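You operate a simulated robot arm through the tools that you are given. There is no shell and no other tool. Be economical: measure what you need, move in short steps, check, and stop when the job is done.

You run a simulated robot arm. Do the job below in one go: nothing can be reset, and whatever is moved stays where it is left.

TASK
Put the brass pillar on the blue bench. Press the run button two times. Put one of the shrink rings from the rack deck on the low shelf. Take the wiping pad and leave it on top of the yellow stock bin on the front of the steel bench. Put the brass boss on top of the holed plate. Fetch the paint pot and set it on the roof of the white cabinet. Take the levelling foot from the brown trolley and put it on the upper shelf of the white cabinet. Put the slide plate on the kit trolley. Take the brush from the deck by the long shaft and put it on the deck at the side wall's far end. Put the orange hub sprocket from the deck by the long shaft on the bench by the scrap tray and the blue hub sprocket on the brown trolley. Put the slotted section on the deck beside the belt roll away on the shelf over the flight bed. Open the parts drawer. Any order will do. Set down upright: shrink ring, brass boss, hub sprocket.
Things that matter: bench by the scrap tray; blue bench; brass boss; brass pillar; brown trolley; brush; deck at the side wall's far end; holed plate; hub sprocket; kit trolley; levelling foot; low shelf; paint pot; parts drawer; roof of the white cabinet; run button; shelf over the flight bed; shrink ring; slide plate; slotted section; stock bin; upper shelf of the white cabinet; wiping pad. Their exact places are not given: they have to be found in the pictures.

The check looks at the end state, three seconds after you hand in, the way a careful person would. Anything else that was tipped, shoved, dropped, spilled or broken makes it a failure.

THE ROBOT
A 6-joint arm with a two-finger parallel gripper on a trunk, on a base that drives. Base frame: it is fixed to the floor where the robot stands at the start and does not move with it; the origin is under the middle of the robot, x ahead of it, y to its left, z up; the surface under the hand at the start is at about z = 0.8. Units: m, degrees, N and s.
With the tool pointing down near the work surface it reaches from about 0.32 to 0.7 m from the robot's upright axis, wherever it stands. Its first joint turns from -166.0 to 166.0 degrees. Places, roughly: bench by the scrap tray (20x29 cm) [-3.02, 5.58, 0.8]; blue bench [0.6, 1.3, 0.8]; brass boss (4x4x8 cm) [0.4, 0.1, 0.9]; brass pillar (3x3x8 cm) [0.5, 0.1, 0.9]; brown trolley [-1, 5.7, 0.8]; brush (8x4x7 cm) [-1.6, 3.9, 0.8]; deck at the side wall's far end [-4.7, 3.8, 0.8]; holed plate (15x6x5 cm) [-2.3, 0.8, 1.1]; hub sprocket [-2.5, 3.75, 0.75]; kit trolley [-1.2, 0.8, 0.8]; levelling foot (16x9x6 cm) [-0.9, 5.6, 0.8]; low shelf (22x130 cm) [-4.86, -1.42, 0.2]; paint pot [-1.25, 0, 0.75]; parts drawer [0.4, 4.8, 0.7]; roof of the white cabinet [-2.1, 0.9, 1.4]; run button [-7.5, -1.4, 1]; shelf over the flight bed (15x70 cm) [-2.72, 5.92, 1.16]; shrink ring (4x4x8 cm) [-5.1, -1.4, 1]; shrink ring (5x5x7 cm) [-4.8, -1.4, 1]; shrink ring (5x5x8 cm) [-5.1, -1.6, 1]; slide plate (12x8x2 cm) [-0.7, 5.6, 0.3]; slotted section (22x9x5 cm) [-3.5, 3.8, 0.8]; stock bin (11x18x9 cm) [-5.1, 1.1, 1]; upper shelf of the white cabinet [-2.1, 0.8, 1.1]; wiping pad (9x6x5 cm) [-5.4, -1.4, 0.2]. Payload 4.1 kg.
The tool frame sits at the grasp point between the pads (the TCP): z along the fingers, y along the line on which they close. The tips reach 0.023 m beyond it. The gripper opens to 0.094 m. The fingers are 0.038 m wide and 0.01 m thick; the gripper's body (0.054 by 0.096 m) begins 0.039 m behind the TCP.
Orientation is told as [roll, pitch, yaw] about the base's x, y, z axes, in that order, counted from this pose: with the fingers straight down and closing along the base's y, the tool's x points along the base's -x, its y along +y and its z along -z.

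THE INTERFACE
- The arm moves only by the tool move_arm. Its argument "steps" is one flat list of numbers, 7 for each row, row after row: the turn, a rotation vector about the base's x, y, z in degrees, then the shift along the base's x, y, z in m, then the closure, from 0 (fully open) to 1 (shut). In form: [rx, ry, rz, dx, dy, dz, grip, rx, ry, rz, dx, dy, dz, grip, ...]. A call has 1 to 20 rows; each row is the pose to reach, as a shift and turn from the pose commanded when the call began. Each row takes 0.2 s and may step no farther than 0.05 m and 8.6 degrees from the row before; otherwise, or with a gripper value out of range, the whole call is refused. A pose out of reach is approached as far as the arm can. The call stops where the force on the tool passes 40 N (or 10 N more than at its start, if that is more) or the arm is blocked; 0.2 s more then pass. Each finger travels about 0.045 m/s and halts on what it meets, pressing with about 44 N; the grip force reading is that of the motor and also rises with nothing between the fingers. The clock runs only during rows and for 0.2 s after the last one: add rows that repeat a pose to give the fingers time. The reply holds the time, the measured pose of the TCP, the force on the tool along the base axes, the opening and the grip force, in the units named above and with some noise, with the torque about the TCP (base axes, N m) and any sound that the robot's microphone picked up.
- Cameras (640 x 400 px; columns grow to the right, rows downward): "scene" is now at [0.0182, 0.1744, 1.4298]; the picture's right is [0.10, -1.00, 0.00], its down [-0.74, -0.07, -0.67] and it looks along [0.66, 0.06, -0.74] (base axes); focal length 278 px, centre (320, 200). "wrist" rides on the gripper at [0.086, 0.016, -0.075] in the tool frame; the picture's right is [-0.18, 0.98, 0.00], its down [-0.58, -0.11, -0.81] and it looks along [-0.79, -0.15, 0.59] (tool axes); focal length 243 px, centre (320, 200).
- grab_frame(camera): a new picture of that camera. It takes no simulated time.
- slide_trunk(by): slides the trunk up (or, below 0, down) by that many m; the arm and the scene camera ride with it, the base frame stays. It gives what a move gives, with no picture.
- base_move(legs): drives the robot by 1 to 6 legs, each [ahead, turn to the left] in m and degrees, along the robot's own axes; the way and the turn of a leg run together, so that a leg with both is an arc; at most 1.5 m and 180 degrees a leg. The arm and the cameras ride along, it lands a little off, and it stops where it bumps. It gives what a move gives.
- turn_head(pan, tilt): turns the head with the scene camera to pan (to the left, within 155 degrees either way) and tilt (down, from -29 to 69), counted from straight ahead of the robot. It gives what a move gives.
- point_at(camera, pixels): for up to 12 pixels [column, row] of the newest picture of that camera ("zoom" is the newest enlarged one), the place [x, y, z] in the base frame of the surface seen there, good to about 0.002 m. It takes no simulated time.
- enlarge(camera, box): a new picture of the part [left, top, right, bottom] of that camera's present view, enlarged. It takes no simulated time.
- hand_in(): hands the job in; it is judged then, once.

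Go step by step. Measure first, check grasps and placings, and put right what went wrong. The budget is 378 turns and 350 pictures, counting those below and the enlarged ones. Unless the task says otherwise, let go and move clear before handing in, and close with one line.

The tools are called as a command line: name --argument value ..., lists and objects as JSON in quotes. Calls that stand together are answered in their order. move_arm: Moves the arm, as the interface text tells. Its arguments: {"type":"object","properties":{"steps":{"type":"array"}},"required":["steps"]} The other tools are called the same way: slide_trunk (by) slides the trunk up or down; base_move (legs) drives the base; turn_head (pan, tilt) turns the head that bears the scene camera; grab_frame (camera) takes a picture; point_at (camera, pixels) gives the place of the surface under pixels of a picture; enlarge (camera, box) takes an enlarged picture of a part of a camera's view; hand_in () hands the job in.

At the start:

```text
t: 0.0
tool_pos: [0.4294, 0.0326, 1.0443]
ee_rot: [0.0, 0.0, 0.2]
ft_force: [-0.7, -0.7, 0.3]
ft_torque: [0.01, -0.03, 0.01]
grip_width: 0.0937
gripper_force: 0.0
trunk travel left (down, up): [-0.4, 0.19]
robot x, y, heading: [-0.0021, -0.0017, -0.2]
head pan, tilt: [5.5, 48.1]
```

scene: 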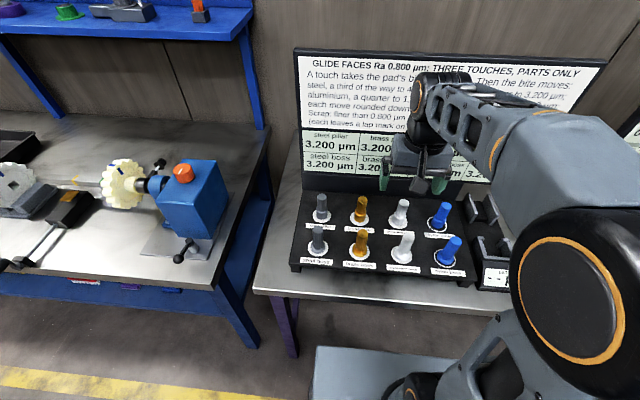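
wrist: 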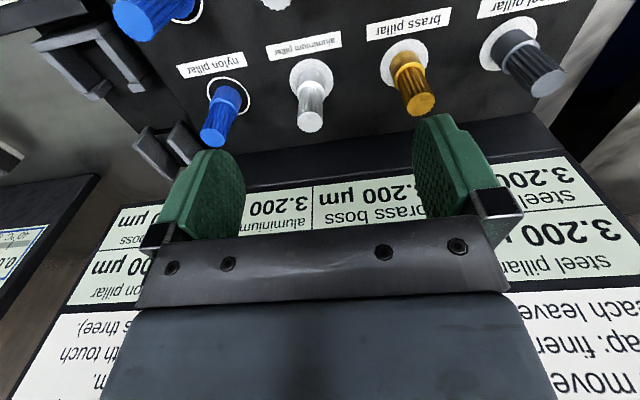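

The pictures show a rack of eight pieces, with the brass pillar and brass boss at about (361,210) and (358,245), and a sign behind it. I'll enlarge the sign and the rack to read them.

enlarge --camera "scene" --box '[280, 40, 610, 290]'

enlarge --camera "scene" --box '[280, 170, 500, 300]'

point_at --camera "scene" --pixels '[[362, 200], [361, 220], [361, 236], [358, 253], [220, 130], [60, 130], [260, 283], [330, 268], [130, 240], [180, 200]]'

```text
1.60 times, centred on (445, 165) of scene
```

zoom: 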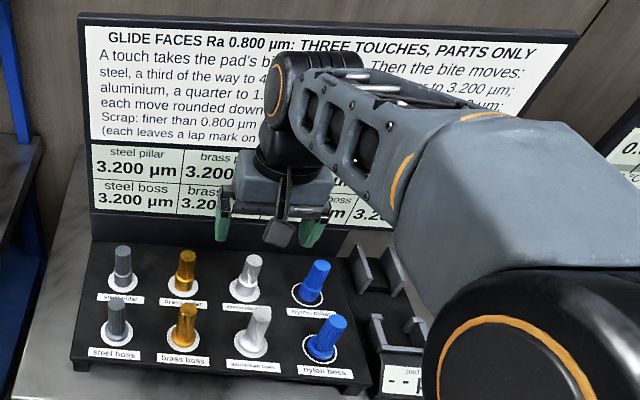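

```text
2.91 times, centred on (390, 235) of scene
```

zoom: 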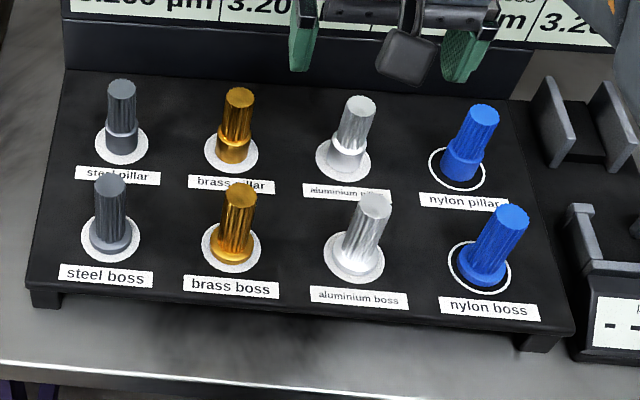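

```text
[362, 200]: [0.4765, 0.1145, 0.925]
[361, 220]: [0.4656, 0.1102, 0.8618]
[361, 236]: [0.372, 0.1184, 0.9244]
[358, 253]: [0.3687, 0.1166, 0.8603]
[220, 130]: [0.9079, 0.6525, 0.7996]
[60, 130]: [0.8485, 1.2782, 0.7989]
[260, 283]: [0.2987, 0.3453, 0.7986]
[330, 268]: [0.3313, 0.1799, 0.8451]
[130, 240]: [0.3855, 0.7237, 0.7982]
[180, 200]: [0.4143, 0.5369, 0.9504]
```

The pieces stand at about 0.1 m spacing on a riser at z about 0.845. I'll measure the two brass pieces in the wrist picture.

point_at --camera "wrist" --pixels '[[410, 104], [420, 103], [431, 103], [421, 95], [418, 111], [411, 65], [428, 85], [400, 85], [415, 75]]'

enlarge --camera "wrist" --box '[340, 10, 500, 110]'

turn_head --pan 60 --tilt 35

grab_frame --camera "scene"

```text
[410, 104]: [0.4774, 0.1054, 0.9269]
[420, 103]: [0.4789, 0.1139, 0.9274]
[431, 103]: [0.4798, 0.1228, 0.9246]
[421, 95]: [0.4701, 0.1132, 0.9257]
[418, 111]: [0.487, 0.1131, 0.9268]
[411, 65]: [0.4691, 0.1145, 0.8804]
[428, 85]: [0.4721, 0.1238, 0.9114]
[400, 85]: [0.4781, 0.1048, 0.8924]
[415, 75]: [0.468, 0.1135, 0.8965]
```

```text
4.00 times, centred on (420, 60) of wrist
```

zoom: 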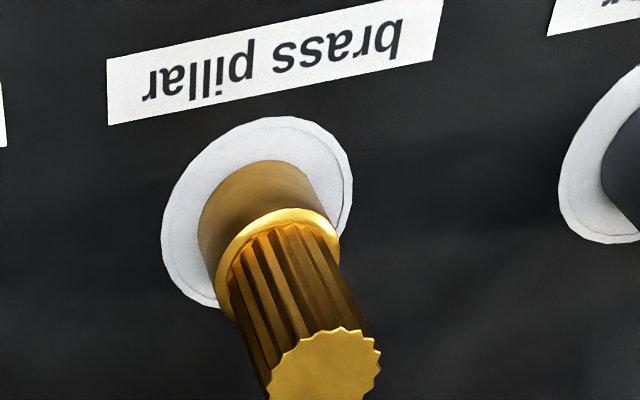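

```text
t: 1.2
tool_pos: [0.4303, 0.0331, 1.0447]
ee_rot: [0.1, 0.0, 0.0]
ft_force: [0.3, -0.4, -0.6]
ft_torque: [-0.02, 0.0, 0.03]
grip_width: 0.0941
gripper_force: 0.0
trunk travel left (down, up): [-0.4, 0.19]
robot x, y, heading: [-0.002, -0.0016, -0.1]
head pan, tilt: [60.0, 35.0]
```

```text
344 pictures are left
```

scene: 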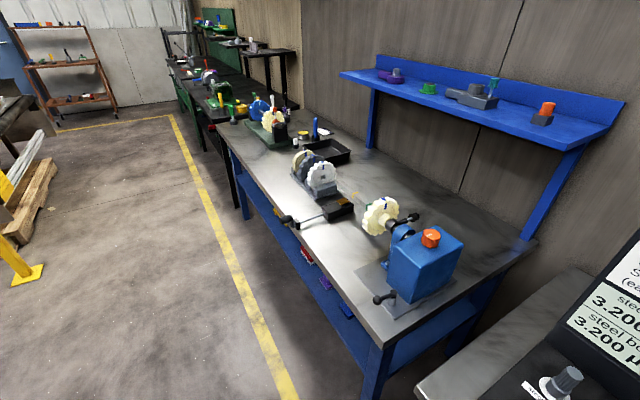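

The blue bench runs from y about 0.4 leftward, with free room to the right of the blue headstock, around (490,270), and behind it. I'll measure that space.

point_at --camera "scene" --pixels '[[530, 245], [500, 265], [470, 290], [480, 240], [460, 262], [400, 185], [440, 200], [340, 190], [400, 330], [450, 285], [290, 175], [255, 168]]'

```text
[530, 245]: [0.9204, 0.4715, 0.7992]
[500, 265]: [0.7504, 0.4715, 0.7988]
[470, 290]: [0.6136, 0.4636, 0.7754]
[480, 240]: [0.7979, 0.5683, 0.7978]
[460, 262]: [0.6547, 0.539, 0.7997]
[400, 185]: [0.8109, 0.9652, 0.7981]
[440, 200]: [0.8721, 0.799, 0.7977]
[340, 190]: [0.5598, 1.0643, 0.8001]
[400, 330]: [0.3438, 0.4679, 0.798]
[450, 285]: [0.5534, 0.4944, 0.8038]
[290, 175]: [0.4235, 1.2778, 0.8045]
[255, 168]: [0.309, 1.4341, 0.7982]
```

The brass pillar's axis is at (0.478,0.113), top at 0.927, and the bench has free spots. I'll take the pillar now, gripping at z about 0.905.

move_arm --steps '[0, 0, 0, 0.024, 0.04, 0, 0, 0, 0, 0, 0.048, 0.08, 0, 0, 0, 0, 0, 0.048, 0.08, -0.05, 0, 0, 0, 0, 0.048, 0.08, -0.1, 0, 0, 0, 0, 0.048, 0.08, -0.14, 0, 0, 0, 0, 0.048, 0.08, -0.14, 0]'

grab_frame --camera "wrist"

```text
t: 2.6
tool_pos: [0.4805, 0.1152, 0.9049]
ee_rot: [0.0, 0.0, 0.1]
ft_force: [-0.4, 0.4, -0.7]
ft_torque: [-0.02, -0.01, 0.0]
grip_width: 0.0944
gripper_force: 0.0
trunk travel left (down, up): [-0.4, 0.19]
robot x, y, heading: [-0.0018, -0.004, 0.1]
head pan, tilt: [60.0, 35.0]
```

```text
343 pictures are left
```

wrist: 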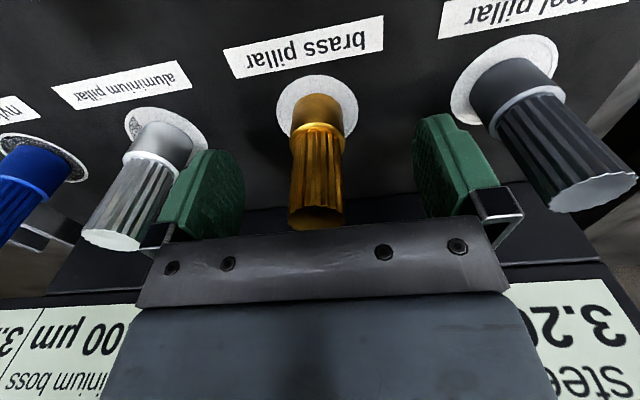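

The brass pillar sits between the pads and roughly centred. I'll close and lift.

move_arm --steps '[0, 0, 0, 0, 0, 0, 1, 0, 0, 0, 0, 0, 0, 1, 0, 0, 0, 0, 0, 0, 1, 0, 0, 0, 0, 0, 0, 1, 0, 0, 0, 0, 0, 0, 1, 0, 0, 0, 0, 0, 0, 1, 0, 0, 0, 0, 0, 0.04, 1, 0, 0, 0, 0, 0, 0.08, 1, 0, 0, 0, 0, 0, 0.12, 1, 0, 0, 0, 0, 0, 0.16, 1]'

grab_frame --camera "wrist"

```text
t: 4.8
tool_pos: [0.4798, 0.1131, 1.0679]
ee_rot: [0.0, 0.0, 0.0]
ft_force: [0.8, 0.5, -4.3]
ft_torque: [0.03, 0.01, -0.03]
grip_width: 0.0244
gripper_force: 44.5
trunk travel left (down, up): [-0.4, 0.19]
robot x, y, heading: [-0.0009, -0.0017, 0.1]
head pan, tilt: [60.0, 35.0]
```

```text
342 pictures are left
```

wrist: 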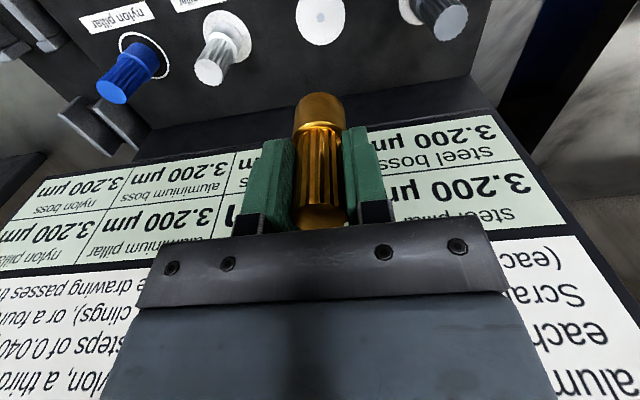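

The pillar is held at 24 mm width with its foot 0.06 m below the TCP. I'll drive along the blue bench to about y = 0.8 and look down on it.

base_move --legs '[[0, 90], [0.82, 0], [0, -90]]'

turn_head --pan 10 --tilt 45

grab_frame --camera "scene"

```text
t: 16.9
tool_pos: [0.3987, 0.9621, 1.0661]
ee_rot: [-0.1, -0.1, 5.7]
ft_force: [1.1, -0.5, -0.3]
ft_torque: [0.04, -0.01, 0.05]
grip_width: 0.0
gripper_force: 42.0
trunk travel left (down, up): [-0.4, 0.19]
robot x, y, heading: [-0.0698, 0.8021, 5.8]
head pan, tilt: [60.0, 35.0]
```

```text
t: 18.1
tool_pos: [0.3993, 0.9611, 1.0669]
ee_rot: [0.0, 0.1, 5.7]
ft_force: [0.0, -0.2, -0.1]
ft_torque: [-0.02, -0.01, 0.02]
grip_width: 0.0
gripper_force: 42.9
trunk travel left (down, up): [-0.4, 0.19]
robot x, y, heading: [-0.0676, 0.8007, 5.7]
head pan, tilt: [10.0, 45.0]
```

```text
341 pictures are left
```

scene: 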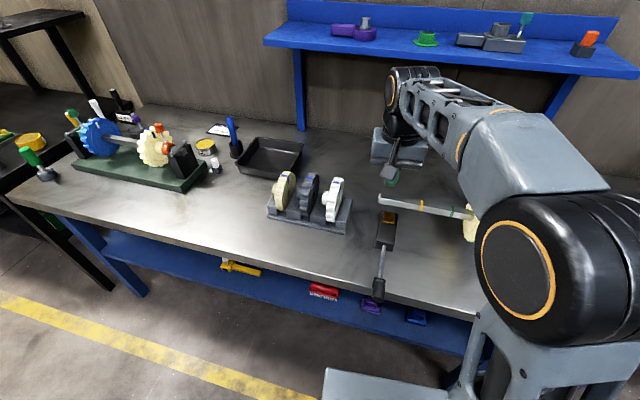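

The gripper reads width 0, so the pillar was lost on the drive. I have to find it, so I'll enlarge this view and look toward the right.

enlarge --camera "scene" --box '[330, 160, 490, 310]'

grab_frame --camera "wrist"

turn_head --pan -50 --tilt 45

grab_frame --camera "scene"

```text
2.67 times, centred on (410, 235) of scene
```

zoom: 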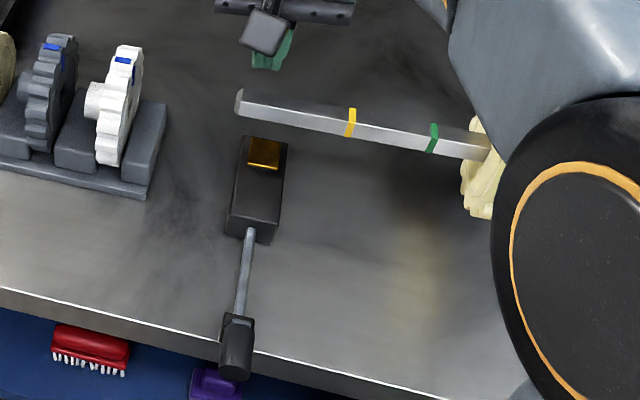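

```text
339 pictures are left
```

wrist: 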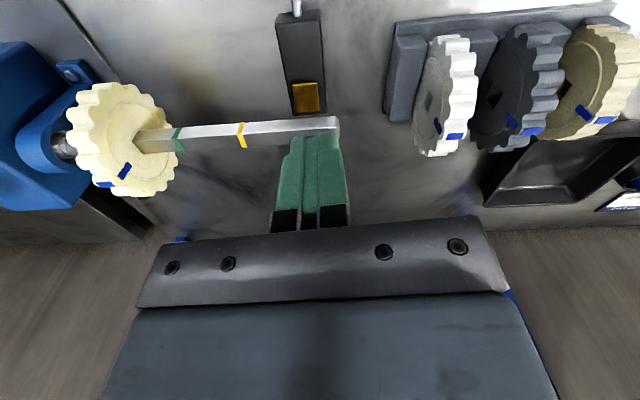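

```text
t: 19.4
tool_pos: [0.3981, 0.9629, 1.0671]
ee_rot: [0.0, 0.0, 5.7]
ft_force: [0.6, 0.3, -0.8]
ft_torque: [0.01, 0.0, -0.02]
grip_width: 0.0
gripper_force: 42.0
trunk travel left (down, up): [-0.4, 0.19]
robot x, y, heading: [-0.0702, 0.7996, 5.9]
head pan, tilt: [-50.0, 45.0]
```

```text
338 pictures are left
```

scene: 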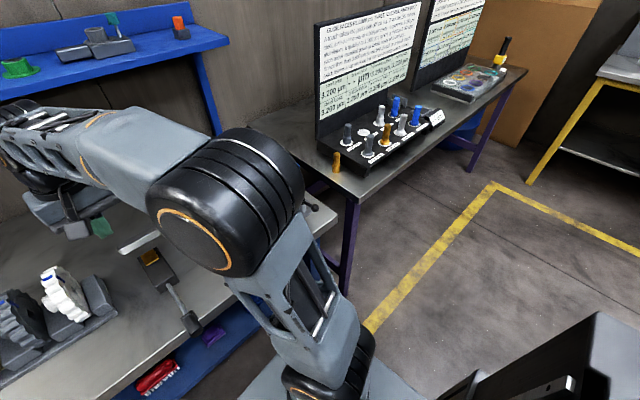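

A brass piece stands on the steel bench edge at (336,163), so the pillar seems to have been knocked out there. I'll enlarge to check that and the rack.

enlarge --camera "scene" --box '[300, 80, 460, 190]'

point_at --camera "scene" --pixels '[[336, 155], [336, 163], [336, 170], [320, 130], [320, 30], [418, 10], [340, 175], [300, 140]]'

```text
3.64 times, centred on (380, 135) of scene
```

zoom: 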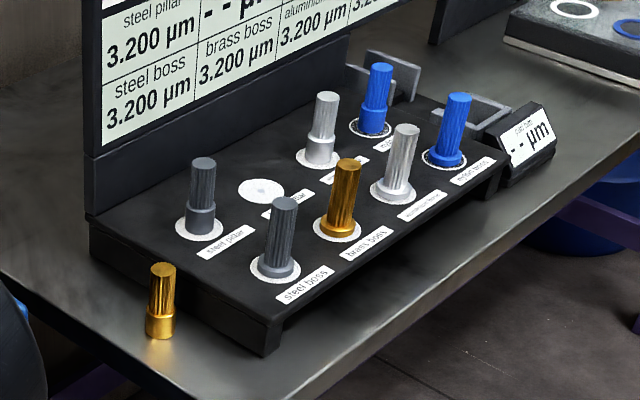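

```text
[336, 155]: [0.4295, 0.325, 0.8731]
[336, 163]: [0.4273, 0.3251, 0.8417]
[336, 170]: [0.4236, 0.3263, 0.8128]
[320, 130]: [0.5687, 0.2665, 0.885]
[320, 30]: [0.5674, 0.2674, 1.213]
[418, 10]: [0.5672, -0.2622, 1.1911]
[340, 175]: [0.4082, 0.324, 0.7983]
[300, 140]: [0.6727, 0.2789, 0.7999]
```

The pillar landed standing upright at (0.43,0.327) on the steel bench, with everything else in place. I'll back to y of about 0.6, from where both the pillar and a free spot on the blue bench are in reach without driving while holding it.

base_move --legs '[[0, -95.8], [0.22, 0], [0, 90]]'

turn_head --pan -25 --tilt 48

grab_frame --camera "scene"

turn_head --pan 25 --tilt 52

grab_frame --camera "scene"

```text
t: 28.9
tool_pos: [0.4197, 0.712, 1.0681]
ee_rot: [0.0, 0.1, 2.4]
ft_force: [0.9, -0.3, 0.9]
ft_torque: [0.01, 0.0, 0.01]
grip_width: 0.0001
gripper_force: 42.5
trunk travel left (down, up): [-0.4, 0.19]
robot x, y, heading: [-0.0555, 0.5779, 2.4]
head pan, tilt: [-50.0, 45.0]
```

```text
t: 29.7
tool_pos: [0.4193, 0.7119, 1.0687]
ee_rot: [0.1, -0.1, 2.4]
ft_force: [0.3, -0.2, -0.2]
ft_torque: [0.01, 0.02, -0.01]
grip_width: 0.0
gripper_force: 42.5
trunk travel left (down, up): [-0.4, 0.19]
robot x, y, heading: [-0.0596, 0.5823, 2.8]
head pan, tilt: [-25.0, 48.0]
```

```text
336 pictures are left
```

scene: 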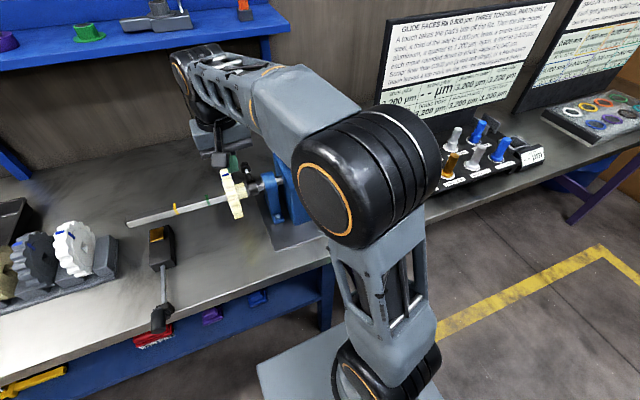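

```text
t: 30.9
tool_pos: [0.4185, 0.712, 1.0674]
ee_rot: [-0.1, 0.0, 2.3]
ft_force: [0.3, 0.3, -0.4]
ft_torque: [0.01, 0.01, 0.01]
grip_width: 0.0001
gripper_force: 42.7
trunk travel left (down, up): [-0.4, 0.19]
robot x, y, heading: [-0.0554, 0.5764, 2.2]
head pan, tilt: [25.0, 52.0]
```

```text
335 pictures are left
```

scene: 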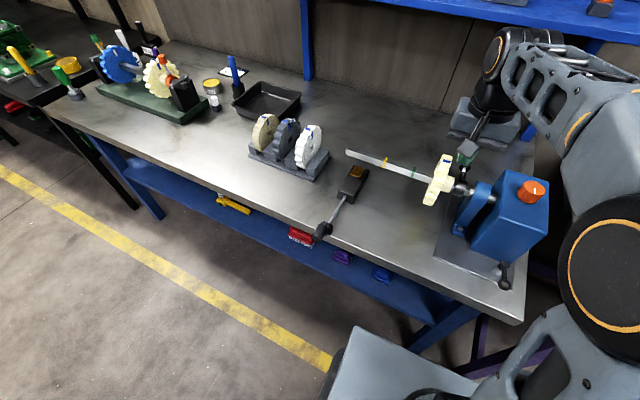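

The free bench patches are at (300,200), left of the clamp, and (390,225), under the bar. I'll measure both.

point_at --camera "scene" --pixels '[[300, 205], [320, 195], [280, 190], [390, 220], [380, 235], [345, 155], [440, 180], [330, 165], [400, 245], [420, 220], [322, 230], [365, 170]]'

```text
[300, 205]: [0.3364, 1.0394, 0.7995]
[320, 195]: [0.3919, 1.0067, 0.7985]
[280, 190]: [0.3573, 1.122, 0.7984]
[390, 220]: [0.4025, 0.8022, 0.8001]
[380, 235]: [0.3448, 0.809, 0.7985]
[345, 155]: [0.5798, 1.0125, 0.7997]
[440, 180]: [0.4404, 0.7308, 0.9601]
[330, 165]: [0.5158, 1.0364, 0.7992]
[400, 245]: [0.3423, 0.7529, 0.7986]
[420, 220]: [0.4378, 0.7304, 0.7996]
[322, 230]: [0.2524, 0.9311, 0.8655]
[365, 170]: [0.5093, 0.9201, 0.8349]
```

I'll place at about (0.37,1.03), which is clear of the clamp. First I'll move over the pillar at about (0.434,0.318) with the fingers open.

move_arm --steps '[0, 0, 0, 0.002, -0.049, 0, 1, 0, 0, 0, 0.004, -0.098, 0, 1, 0, 0, 0, 0.006, -0.147, 0, 1, 0, 0, 0, 0.008, -0.196, 0, 1, 0, 0, 0, 0.01, -0.245, 0, 0.5, 0, 0, 0, 0.012, -0.294, 0, 0, 0, 0, 0, 0.014, -0.343, 0, 0, 0, 0, 0, 0.015, -0.392, 0, 0, 0, 0, 0, 0.015, -0.394, -0.02, 0, 0, 0, 0, 0.015, -0.394, -0.04, 0]'

grab_frame --camera "wrist"

```text
t: 33.1
tool_pos: [0.4351, 0.3174, 1.0257]
ee_rot: [-0.1, 0.1, 2.3]
ft_force: [-0.5, -0.9, 0.3]
ft_torque: [0.03, 0.01, -0.01]
grip_width: 0.094
gripper_force: 0.0
trunk travel left (down, up): [-0.4, 0.19]
robot x, y, heading: [-0.0528, 0.5795, 2.4]
head pan, tilt: [25.0, 52.0]
```

```text
334 pictures are left
```

wrist: 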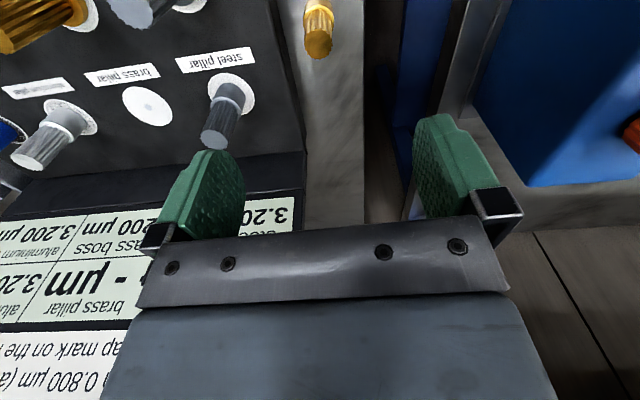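

The pillar is at (318,40) in the wrist view, close to the desired line. I'll measure it.

point_at --camera "wrist" --pixels '[[318, 44], [307, 44], [330, 42], [318, 52], [317, 37], [318, 20], [318, 8], [330, 120], [285, 60]]'

```text
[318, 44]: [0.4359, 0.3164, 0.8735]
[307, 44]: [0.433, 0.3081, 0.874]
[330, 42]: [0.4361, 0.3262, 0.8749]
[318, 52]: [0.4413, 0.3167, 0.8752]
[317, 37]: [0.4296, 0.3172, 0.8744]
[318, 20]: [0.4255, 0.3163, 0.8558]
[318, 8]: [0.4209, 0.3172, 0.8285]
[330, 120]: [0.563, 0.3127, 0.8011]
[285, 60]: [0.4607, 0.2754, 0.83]
```

The pillar is at (0.4355,0.317), top 0.875, and the rack edge is at y 0.275, so I'll go down with the fingers only half open. Then I'll grip and lift.

move_arm --steps '[0, 0, 0, 0, 0, -0.03, 0.25, 0, 0, 0, 0, 0, -0.06, 0.45, 0, 0, 0, 0, 0, -0.1, 0.45, 0, 0, 0, 0, 0, -0.135, 0.45, 0, 0, 0, 0, 0, -0.172, 0.45, 0, 0, 0, 0, 0, -0.172, 0.45, 0, 0, 0, 0, 0, -0.172, 1, 0, 0, 0, 0, 0, -0.172, 1, 0, 0, 0, 0, 0, -0.172, 1, 0, 0, 0, 0, 0, -0.172, 1, 0, 0, 0, 0, 0, -0.172, 1, 0, 0, 0, 0, 0, -0.13, 1, 0, 0, 0, 0, 0, -0.08, 1, 0, 0, 0, 0, 0, -0.03, 1, 0, 0, 0, 0, 0, 0.02, 1, 0, 0, 0, 0, 0, 0.06, 1]'

grab_frame --camera "wrist"

```text
t: 36.5
tool_pos: [0.4306, 0.32, 1.0857]
ee_rot: [0.2, 0.0, 2.4]
ft_force: [-0.4, 0.2, -3.8]
ft_torque: [0.02, 0.0, 0.02]
grip_width: 0.0238
gripper_force: 43.7
trunk travel left (down, up): [-0.4, 0.19]
robot x, y, heading: [-0.0543, 0.5831, 2.4]
head pan, tilt: [25.0, 52.0]
```

```text
333 pictures are left
```

wrist: 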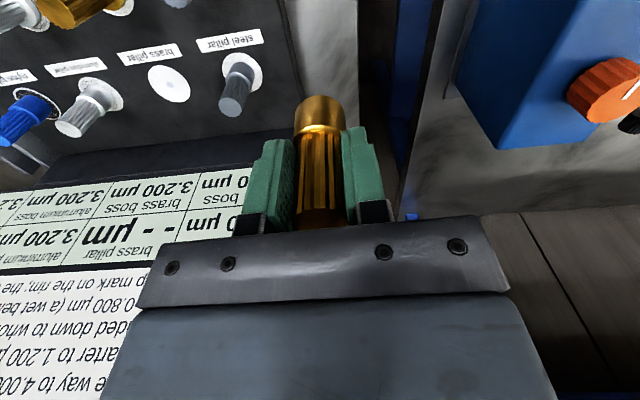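

The pillar is held (24 mm wide, 0.38 kg more). I'll carry it left over the headstock to (0.37,1.03), keeping the height.

move_arm --steps '[0, 0, 0, -0.004, 0.0445, 0.01, 1, 0, 0, 0, -0.008, 0.089, 0.02, 1, 0, 0, 0, -0.012, 0.1335, 0.02, 1, 0, 0, 0, -0.016, 0.178, 0.02, 1, 0, 0, 0, -0.02, 0.2225, 0.02, 1, 0, 0, 0, -0.024, 0.267, 0.02, 1, 0, 0, 0, -0.028, 0.3115, 0.02, 1, 0, 0, 0, -0.032, 0.356, 0.02, 1, 0, 0, 0, -0.036, 0.4005, 0.02, 1, 0, 0, 0, -0.04, 0.445, 0.02, 1, 0, 0, 0, -0.044, 0.4895, 0.02, 1, 0, 0, 0, -0.048, 0.534, 0.01, 1, 0, 0, 0, -0.052, 0.5785, 0, 1, 0, 0, 0, -0.056, 0.623, 0, 1, 0, 0, 0, -0.06, 0.6675, 0, 1, 0, 0, 0, -0.063, 0.712, 0, 1, 0, 0, 0, -0.063, 0.712, -0.04, 1, 0, 0, 0, -0.063, 0.712, -0.08, 1, 0, 0, 0, -0.063, 0.712, -0.12, 1]'

grab_frame --camera "wrist"

grab_frame --camera "scene"

```text
t: 40.5
tool_pos: [0.3716, 1.0319, 0.9635]
ee_rot: [0.0, -0.1, 2.4]
ft_force: [-0.1, 0.1, -3.4]
ft_torque: [-0.02, 0.02, 0.0]
grip_width: 0.0235
gripper_force: 44.1
trunk travel left (down, up): [-0.4, 0.19]
robot x, y, heading: [-0.0509, 0.5751, 2.6]
head pan, tilt: [25.0, 52.0]
```

```text
332 pictures are left
```

wrist: 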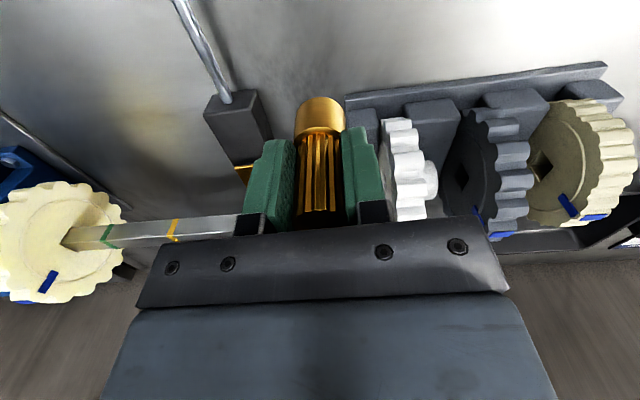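

```text
331 pictures are left
```

scene: 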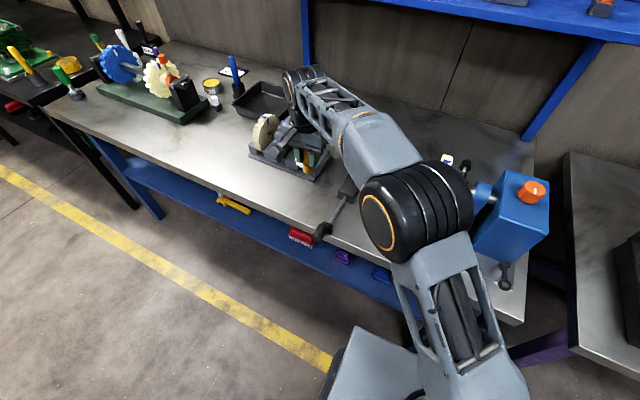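

The pillar hangs above the bench near the gear stand's corner at (347,100) in the wrist view. I'll measure its clearances before lowering.

point_at --camera "wrist" --pixels '[[348, 98], [400, 90], [392, 160], [262, 110], [240, 95], [300, 60], [290, 30]]'

```text
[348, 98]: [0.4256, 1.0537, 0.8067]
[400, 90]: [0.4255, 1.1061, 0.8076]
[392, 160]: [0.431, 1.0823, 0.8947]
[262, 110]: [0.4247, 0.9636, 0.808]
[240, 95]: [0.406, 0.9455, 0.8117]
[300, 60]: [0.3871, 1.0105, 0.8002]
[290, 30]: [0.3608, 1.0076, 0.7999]
```

The stand's front is at x 0.425, so I'll shift 2 cm toward the edge, lower to TCP 0.855 and release.

move_arm --steps '[0, 0, 0, -0.02, 0, -0.03, 1, 0, 0, 0, -0.02, 0, -0.07, 1, 0, 0, 0, -0.02, 0, -0.095, 1, 0, 0, 0, -0.02, 0, -0.105, 1, 0, 0, 0, -0.02, 0, -0.109, 1, 0, 0, 0, -0.02, 0, -0.109, 1, 0, 0, 0, -0.02, 0, -0.109, 0.6, 0, 0, 0, -0.02, 0, -0.109, 0.5, 0, 0, 0, -0.02, 0, -0.109, 0.5, 0, 0, 0, -0.02, 0, -0.06, 0.5, 0, 0, 0, -0.02, 0, -0.01, 0.5, 0, 0, 0, -0.02, 0, 0.04, 0.5, 0, 0, 0, -0.02, 0, 0.08, 0.5]'

grab_frame --camera "wrist"

```text
t: 43.3
tool_pos: [0.3515, 1.03, 1.0484]
ee_rot: [-0.1, 0.0, 2.4]
ft_force: [-0.9, -0.3, -0.5]
ft_torque: [0.0, 0.01, 0.02]
grip_width: 0.0469
gripper_force: 0.1
trunk travel left (down, up): [-0.4, 0.19]
robot x, y, heading: [-0.0571, 0.5771, 2.2]
head pan, tilt: [25.0, 52.0]
```

```text
330 pictures are left
```

wrist: 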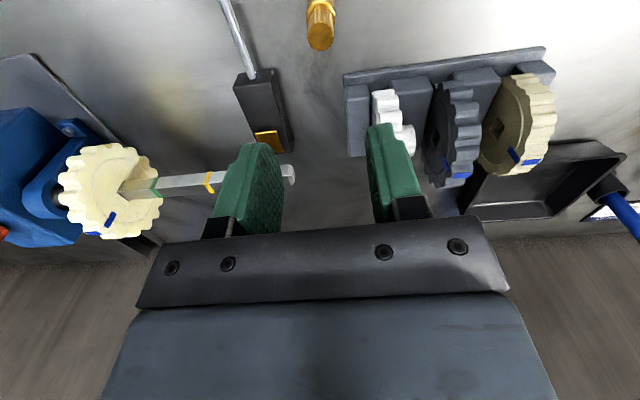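

The pillar stands on the blue bench at (320,25). Next is the brass boss at about (0.375,0.117), reachable from here, so I'll sweep the arm back over there.

move_arm --steps '[0, 0, 0, 0.001, -0.048, 0.02, 0.3, 0, 0, 0, 0.002, -0.096, 0.03, 0.3, 0, 0, 0, 0.003, -0.144, 0.03, 0.3, 0, 0, 0, 0.004, -0.192, 0.03, 0.3, 0, 0, 0, 0.005, -0.24, 0.03, 0.3, 0, 0, 0, 0.006, -0.288, 0.03, 0.3, 0, 0, 0, 0.007, -0.336, 0.03, 0.3, 0, 0, 0, 0.008, -0.384, 0.03, 0.3, 0, 0, 0, 0.009, -0.432, 0.03, 0.3, 0, 0, 0, 0.01, -0.48, 0.03, 0.3, 0, 0, 0, 0.011, -0.528, 0.03, 0.3, 0, 0, 0, 0.012, -0.576, 0.03, 0.3, 0, 0, 0, 0.013, -0.624, 0.03, 0.3, 0, 0, 0, 0.014, -0.672, 0.03, 0.3, 0, 0, 0, 0.015, -0.72, 0.03, 0.3, 0, 0, 0, 0.016, -0.768, 0.03, 0.3, 0, 0, 0, 0.018, -0.816, 0.03, 0.3, 0, 0, 0, 0.02, -0.864, 0.03, 0.3, 0, 0, 0, 0.022, -0.912, 0.03, 0.3, 0, 0, 0, 0.022, -0.912, 0.01, 0.3]'

grab_frame --camera "wrist"

```text
refused: row 1 steps farther than a row can; nothing moved
```

```text
329 pictures are left
```

wrist: 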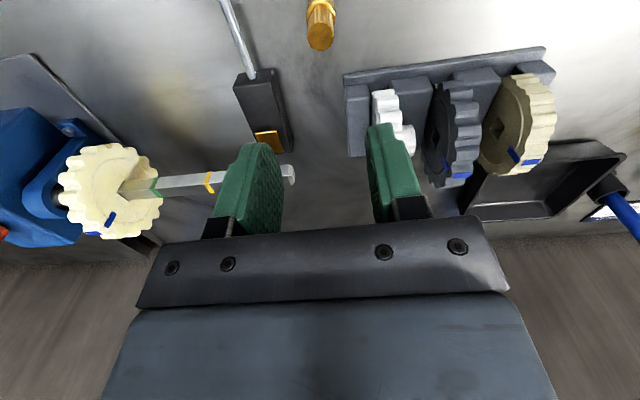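

The first row stepped too far because its lift was added to the sideways move. I'll redo it with a smaller lift.

move_arm --steps '[0, 0, 0, 0.001, -0.048, 0.01, 0.3, 0, 0, 0, 0.002, -0.096, 0.02, 0.3, 0, 0, 0, 0.003, -0.144, 0.03, 0.3, 0, 0, 0, 0.004, -0.192, 0.03, 0.3, 0, 0, 0, 0.005, -0.24, 0.03, 0.3, 0, 0, 0, 0.006, -0.288, 0.03, 0.3, 0, 0, 0, 0.007, -0.336, 0.03, 0.3, 0, 0, 0, 0.008, -0.384, 0.03, 0.3, 0, 0, 0, 0.009, -0.432, 0.03, 0.3, 0, 0, 0, 0.01, -0.48, 0.03, 0.3, 0, 0, 0, 0.011, -0.528, 0.03, 0.3, 0, 0, 0, 0.012, -0.576, 0.03, 0.3, 0, 0, 0, 0.013, -0.624, 0.03, 0.3, 0, 0, 0, 0.014, -0.672, 0.03, 0.3, 0, 0, 0, 0.015, -0.72, 0.03, 0.3, 0, 0, 0, 0.016, -0.768, 0.03, 0.3, 0, 0, 0, 0.018, -0.816, 0.03, 0.3, 0, 0, 0, 0.02, -0.864, 0.03, 0.3, 0, 0, 0, 0.022, -0.912, 0.03, 0.3, 0, 0, 0, 0.022, -0.912, 0.01, 0.3]'

grab_frame --camera "wrist"

```text
t: 47.5
tool_pos: [0.3728, 0.1149, 1.0572]
ee_rot: [0.2, 0.1, 2.4]
ft_force: [-0.9, -0.1, -0.6]
ft_torque: [0.02, -0.02, 0.0]
grip_width: 0.066
gripper_force: 0.1
out of reach, approached as far as the arm can: row 19
trunk travel left (down, up): [-0.4, 0.19]
robot x, y, heading: [-0.0543, 0.5798, 2.6]
head pan, tilt: [25.0, 52.0]
```

```text
328 pictures are left
```

wrist: 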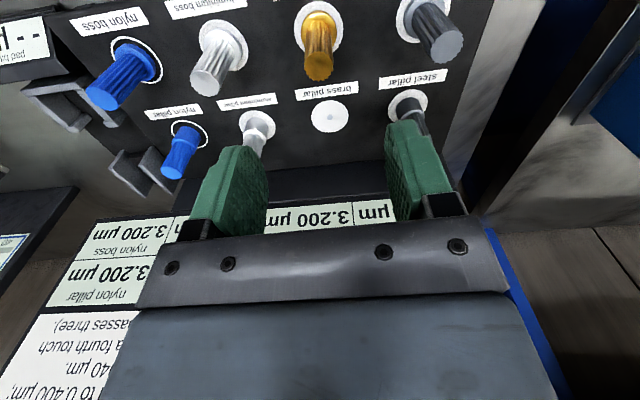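

The hand is over the brass boss, seen at (320,65). I'll measure its top.

point_at --camera "wrist" --pixels '[[306, 68], [319, 66], [332, 65], [319, 58], [320, 74], [318, 40], [318, 20], [420, 95]]'

```text
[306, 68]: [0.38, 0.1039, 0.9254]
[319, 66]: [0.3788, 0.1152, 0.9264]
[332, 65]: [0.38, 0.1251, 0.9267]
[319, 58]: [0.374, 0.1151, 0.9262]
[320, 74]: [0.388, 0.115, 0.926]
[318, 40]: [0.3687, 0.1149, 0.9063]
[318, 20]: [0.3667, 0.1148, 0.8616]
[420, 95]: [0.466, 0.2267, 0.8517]
```

The boss axis is at (0.3785,0.115) with its top at 0.926. I'll descend, grip at z 0.897, and lift.

move_arm --steps '[0, 0, 0, 0.006, 0.0, -0.04, 0.3, 0, 0, 0, 0.006, 0, -0.08, 0.3, 0, 0, 0, 0.006, 0, -0.12, 0.3, 0, 0, 0, 0.006, 0, -0.16, 0.3, 0, 0, 0, 0.006, 0, -0.16, 0.3, 0, 0, 0, 0.006, 0, -0.16, 1, 0, 0, 0, 0.006, 0, -0.16, 1, 0, 0, 0, 0.006, 0, -0.16, 1, 0, 0, 0, 0.006, 0, -0.16, 1, 0, 0, 0, 0.006, 0, -0.16, 1, 0, 0, 0, 0.006, 0, -0.12, 1, 0, 0, 0, 0.006, 0, -0.08, 1, 0, 0, 0, 0.006, 0, -0.04, 1, 0, 0, 0, 0.006, 0, 0, 1]'

grab_frame --camera "wrist"

```text
t: 50.5
tool_pos: [0.3787, 0.121, 1.0548]
ee_rot: [0.1, 0.1, 2.5]
ft_force: [-0.1, 0.0, -3.8]
ft_torque: [-0.01, 0.01, -0.02]
grip_width: 0.024
gripper_force: 43.5
trunk travel left (down, up): [-0.4, 0.19]
robot x, y, heading: [-0.0567, 0.5783, 2.5]
head pan, tilt: [25.0, 52.0]
```

```text
327 pictures are left
```

wrist: 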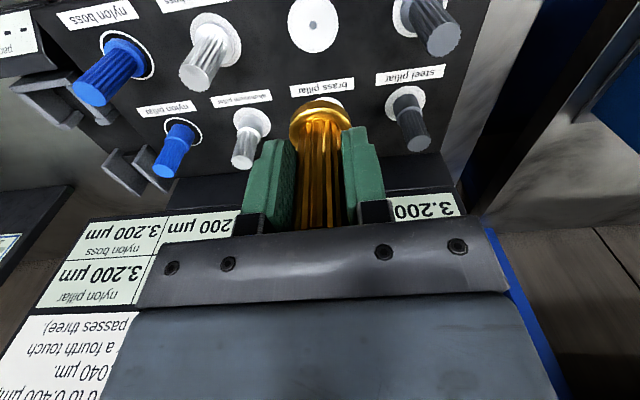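

The boss is held with its foot 0.052 m below the TCP. I'll pull the arm in front of the robot and higher before driving, so it can't strike anything.

move_arm --steps '[0, 0, 0, -0.015, 0.045, 0.01, 1, 0, 0, 0, -0.02, 0.09, 0.02, 1, 0, 0, 0, -0.03, 0.135, 0.03, 1, 0, 0, 0, -0.035, 0.18, 0.04, 1, 0, 0, 0, -0.04, 0.225, 0.05, 1, 0, 0, 0, -0.045, 0.27, 0.06, 1, 0, 0, 0, -0.05, 0.315, 0.07, 1, 0, 0, 0, -0.055, 0.36, 0.08, 1, 0, 0, 0, -0.06, 0.405, 0.09, 1]'

turn_head --pan 150 --tilt 20

grab_frame --camera "scene"

```text
t: 52.5
tool_pos: [0.3191, 0.5235, 1.1426]
ee_rot: [0.1, 0.0, 2.3]
ft_force: [-0.1, 0.2, -3.1]
ft_torque: [-0.04, 0.07, 0.0]
grip_width: 0.0243
gripper_force: 44.1
trunk travel left (down, up): [-0.4, 0.19]
robot x, y, heading: [-0.0567, 0.5831, 2.3]
head pan, tilt: [25.0, 52.0]
```

```text
t: 54.6
tool_pos: [0.3198, 0.5211, 1.1414]
ee_rot: [0.1, 0.0, 2.5]
ft_force: [0.5, -0.3, -3.4]
ft_torque: [0.01, 0.01, -0.01]
grip_width: 0.0245
gripper_force: 44.0
trunk travel left (down, up): [-0.4, 0.19]
robot x, y, heading: [-0.0572, 0.5754, 2.5]
head pan, tilt: [150.0, 20.0]
```

```text
326 pictures are left
```

scene: 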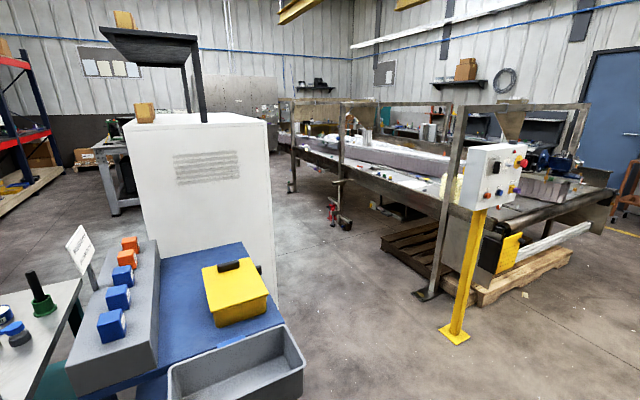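

The white cabinet stands at (200,190) with the blue-topped kit trolley in front of it and a light bench with pots at the left. I'll measure these to plan the route.

point_at --camera "scene" --pixels '[[140, 118], [270, 122], [268, 290], [330, 175], [240, 320], [185, 320], [160, 260], [30, 330], [430, 280], [200, 35], [455, 330], [300, 215]]'

enlarge --camera "scene" --box '[0, 160, 320, 400]'

```text
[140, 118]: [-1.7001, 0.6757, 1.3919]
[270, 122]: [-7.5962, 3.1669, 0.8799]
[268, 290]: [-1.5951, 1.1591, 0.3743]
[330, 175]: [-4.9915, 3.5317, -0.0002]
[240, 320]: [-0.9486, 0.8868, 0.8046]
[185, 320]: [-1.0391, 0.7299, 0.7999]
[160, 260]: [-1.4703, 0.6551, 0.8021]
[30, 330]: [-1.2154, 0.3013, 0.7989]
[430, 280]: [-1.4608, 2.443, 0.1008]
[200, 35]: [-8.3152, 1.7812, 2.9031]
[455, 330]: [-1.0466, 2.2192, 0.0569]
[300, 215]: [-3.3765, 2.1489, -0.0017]
```

```text
1.67 times, centred on (160, 280) of scene
```

zoom: 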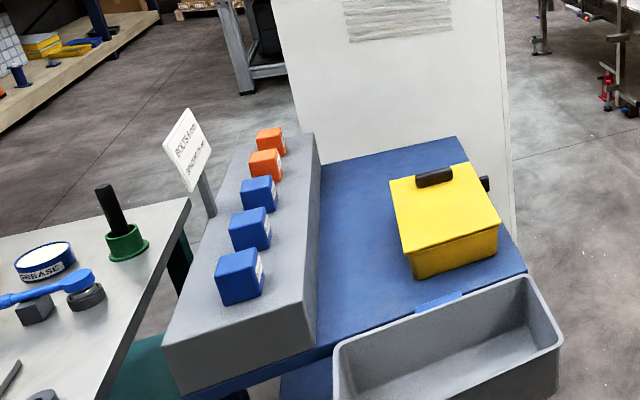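

The cabinet spans y 0.68 to about 1.16 from x -1.6 back, with an aisle at y of about 1.65 between it and the conveyor's control post. I'll drive into that aisle to view the cabinet's other sides.

base_move --legs '[[0, 87.7], [1.05, 0]]'

base_move --legs '[[0, 90]]'

turn_head --pan 20 --tilt 25

grab_frame --camera "scene"

```text
t: 63.9
tool_pos: [0.0128, 2.0386, 1.1418]
ee_rot: [0.0, 0.0, 89.7]
ft_force: [0.2, -1.1, -2.5]
ft_torque: [0.02, 0.01, 0.01]
grip_width: 0.0243
gripper_force: 44.3
trunk travel left (down, up): [-0.4, 0.19]
robot x, y, heading: [-0.0589, 1.6645, 89.9]
head pan, tilt: [150.0, 20.0]
```

```text
t: 68.1
tool_pos: [-0.4338, 1.7412, 1.1421]
ee_rot: [0.0, -0.1, 179.6]
ft_force: [-0.3, 0.1, -4.0]
ft_torque: [-0.01, 0.0, 0.01]
grip_width: 0.0237
gripper_force: 43.6
trunk travel left (down, up): [-0.4, 0.19]
robot x, y, heading: [-0.0577, 1.6658, 179.5]
head pan, tilt: [150.0, 20.0]
```

```text
t: 70.2
tool_pos: [-0.4324, 1.7402, 1.1417]
ee_rot: [-0.1, 0.0, 179.6]
ft_force: [0.0, 0.0, -3.3]
ft_torque: [0.03, -0.03, -0.03]
grip_width: 0.024
gripper_force: 44.1
trunk travel left (down, up): [-0.4, 0.19]
robot x, y, heading: [-0.0609, 1.6649, 179.4]
head pan, tilt: [20.0, 25.0]
```

```text
324 pictures are left
```

scene: 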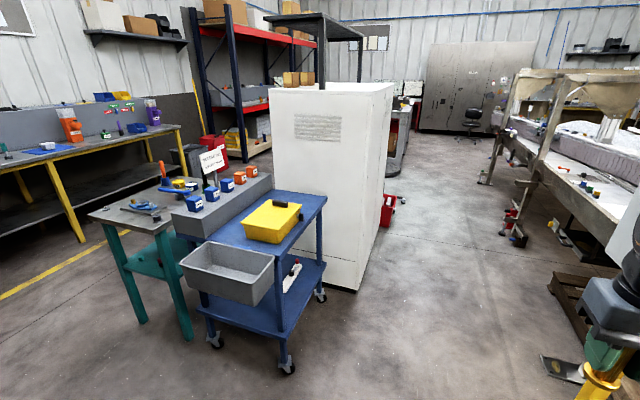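

The cabinet's +y side is closed, so the opening must face away from me. I'll drive along the aisle past it and look back.

base_move --legs '[[1.5, 0], [1.4, 0]]'

turn_head --pan 120 --tilt 15

grab_frame --camera "scene"

turn_head --pan 60 --tilt 20

grab_frame --camera "scene"

```text
t: 84.4
tool_pos: [-3.3626, 1.7769, 1.1426]
ee_rot: [0.0, 0.0, 178.3]
ft_force: [0.2, -0.3, -3.3]
ft_torque: [-0.03, -0.02, -0.01]
grip_width: 0.0236
gripper_force: 44.4
trunk travel left (down, up): [-0.4, 0.19]
robot x, y, heading: [-2.9924, 1.6939, 178.6]
head pan, tilt: [20.0, 25.0]
```

```text
t: 86.1
tool_pos: [-3.3637, 1.7768, 1.1427]
ee_rot: [0.0, -0.1, 178.3]
ft_force: [-0.4, 0.0, -3.7]
ft_torque: [-0.03, 0.0, 0.01]
grip_width: 0.0234
gripper_force: 44.1
trunk travel left (down, up): [-0.4, 0.19]
robot x, y, heading: [-2.9958, 1.6955, 178.3]
head pan, tilt: [120.0, 15.0]
```

```text
323 pictures are left
```

scene: 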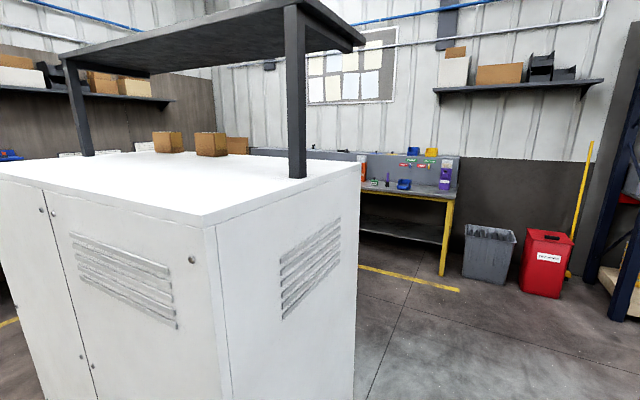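

```text
t: 87.4
tool_pos: [-3.3626, 1.7772, 1.1428]
ee_rot: [-0.1, 0.0, 178.3]
ft_force: [-0.1, 0.4, -3.7]
ft_torque: [0.01, 0.0, 0.01]
grip_width: 0.0236
gripper_force: 44.1
trunk travel left (down, up): [-0.4, 0.19]
robot x, y, heading: [-2.9914, 1.696, 178.3]
head pan, tilt: [60.0, 20.0]
```

```text
322 pictures are left
```

scene: 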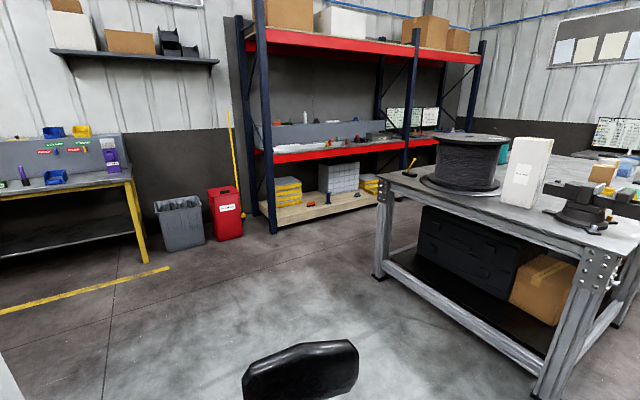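

The +y and -x sides are closed, so the opening is on the -y side. Something black is in the foreground at (300,370); I'll measure it and the floor gap before driving around.

point_at --camera "scene" --pixels '[[300, 370], [340, 350], [260, 370], [380, 275], [540, 395], [230, 240], [180, 250], [140, 260], [260, 330], [410, 330], [10, 390], [600, 250]]'

turn_head --pan 85 --tilt 45

grab_frame --camera "scene"

```text
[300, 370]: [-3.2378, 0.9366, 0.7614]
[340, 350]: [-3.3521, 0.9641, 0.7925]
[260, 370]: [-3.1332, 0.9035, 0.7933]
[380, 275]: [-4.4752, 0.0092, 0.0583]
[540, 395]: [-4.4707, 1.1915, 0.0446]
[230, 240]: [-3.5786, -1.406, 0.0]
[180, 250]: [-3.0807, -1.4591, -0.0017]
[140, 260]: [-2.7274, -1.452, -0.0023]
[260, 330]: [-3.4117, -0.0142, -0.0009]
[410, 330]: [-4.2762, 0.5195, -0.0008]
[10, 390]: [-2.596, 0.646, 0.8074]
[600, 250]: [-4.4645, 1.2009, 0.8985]
```

```text
t: 88.3
tool_pos: [-3.3637, 1.777, 1.1424]
ee_rot: [0.1, 0.1, 178.3]
ft_force: [-0.3, 0.1, -3.8]
ft_torque: [0.0, -0.03, 0.01]
grip_width: 0.0234
gripper_force: 43.7
trunk travel left (down, up): [-0.4, 0.19]
robot x, y, heading: [-2.9911, 1.692, 178.6]
head pan, tilt: [85.0, 45.0]
```

```text
321 pictures are left
```

scene: 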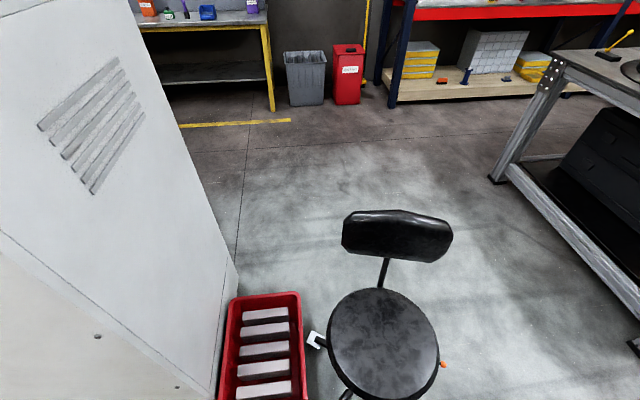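

A chair and a red bin stand beside the cabinet, leaving a gap to the steel bench's legs at right. I'll measure the gap.

point_at --camera "scene" --pixels '[[443, 365], [435, 335], [452, 235], [342, 230], [490, 180], [635, 290], [500, 300], [310, 340], [300, 300], [215, 395], [380, 260], [640, 345]]'

```text
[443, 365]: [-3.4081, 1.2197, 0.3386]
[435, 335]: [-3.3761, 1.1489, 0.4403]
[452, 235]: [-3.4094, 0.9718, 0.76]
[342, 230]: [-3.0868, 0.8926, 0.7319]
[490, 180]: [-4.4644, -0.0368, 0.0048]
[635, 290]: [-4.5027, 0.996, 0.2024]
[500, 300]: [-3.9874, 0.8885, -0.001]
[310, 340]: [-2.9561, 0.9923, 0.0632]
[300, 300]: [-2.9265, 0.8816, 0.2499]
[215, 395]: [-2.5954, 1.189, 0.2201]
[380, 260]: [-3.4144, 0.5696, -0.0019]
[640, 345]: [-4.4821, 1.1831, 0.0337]
```

The gap is about 1 m wide between the chair (x -3.42) and the bench legs (x -4.46). I'll go through at x of about -3.92.

base_move --legs '[[0.92, 0], [0, 91.5]]'

turn_head --pan 0 --tilt 45

grab_frame --camera "scene"

```text
t: 97.1
tool_pos: [-4.0165, 1.3391, 1.1433]
ee_rot: [0.0, 0.0, -90.8]
ft_force: [-0.1, -0.6, -3.8]
ft_torque: [-0.01, 0.0, 0.01]
grip_width: 0.0235
gripper_force: 44.6
trunk travel left (down, up): [-0.4, 0.19]
robot x, y, heading: [-3.9409, 1.7092, -91.0]
head pan, tilt: [85.0, 45.0]
```

```text
t: 98.7
tool_pos: [-4.0177, 1.3389, 1.1432]
ee_rot: [-0.1, 0.0, -90.8]
ft_force: [1.1, 0.4, -4.2]
ft_torque: [-0.04, 0.0, 0.0]
grip_width: 0.0238
gripper_force: 43.9
trunk travel left (down, up): [-0.4, 0.19]
robot x, y, heading: [-3.9443, 1.7112, -90.8]
head pan, tilt: [0.0, 45.0]
```

```text
320 pictures are left
```

scene: 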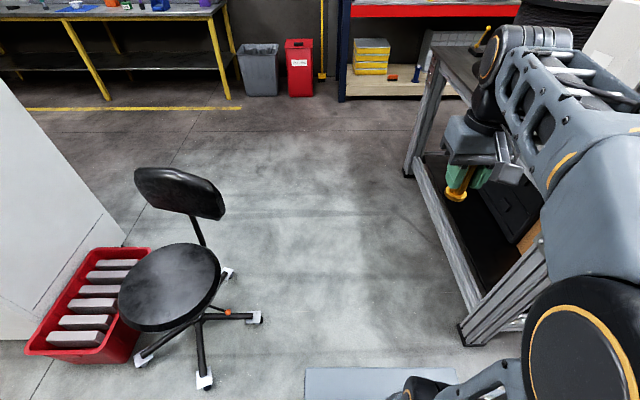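

The boss is still held; chair casters at (258,318) and (205,382) bound the lane on the left and the bench foot at (465,335) on the right. I'll measure them against the base plate.

point_at --camera "scene" --pixels '[[260, 320], [207, 385], [463, 340], [305, 375], [445, 372], [408, 175], [380, 372]]'

```text
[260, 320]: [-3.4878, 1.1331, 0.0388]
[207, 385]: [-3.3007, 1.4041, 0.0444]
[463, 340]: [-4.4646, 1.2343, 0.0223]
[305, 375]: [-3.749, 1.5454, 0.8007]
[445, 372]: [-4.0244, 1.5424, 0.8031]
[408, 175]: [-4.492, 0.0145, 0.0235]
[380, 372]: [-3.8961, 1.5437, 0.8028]
```

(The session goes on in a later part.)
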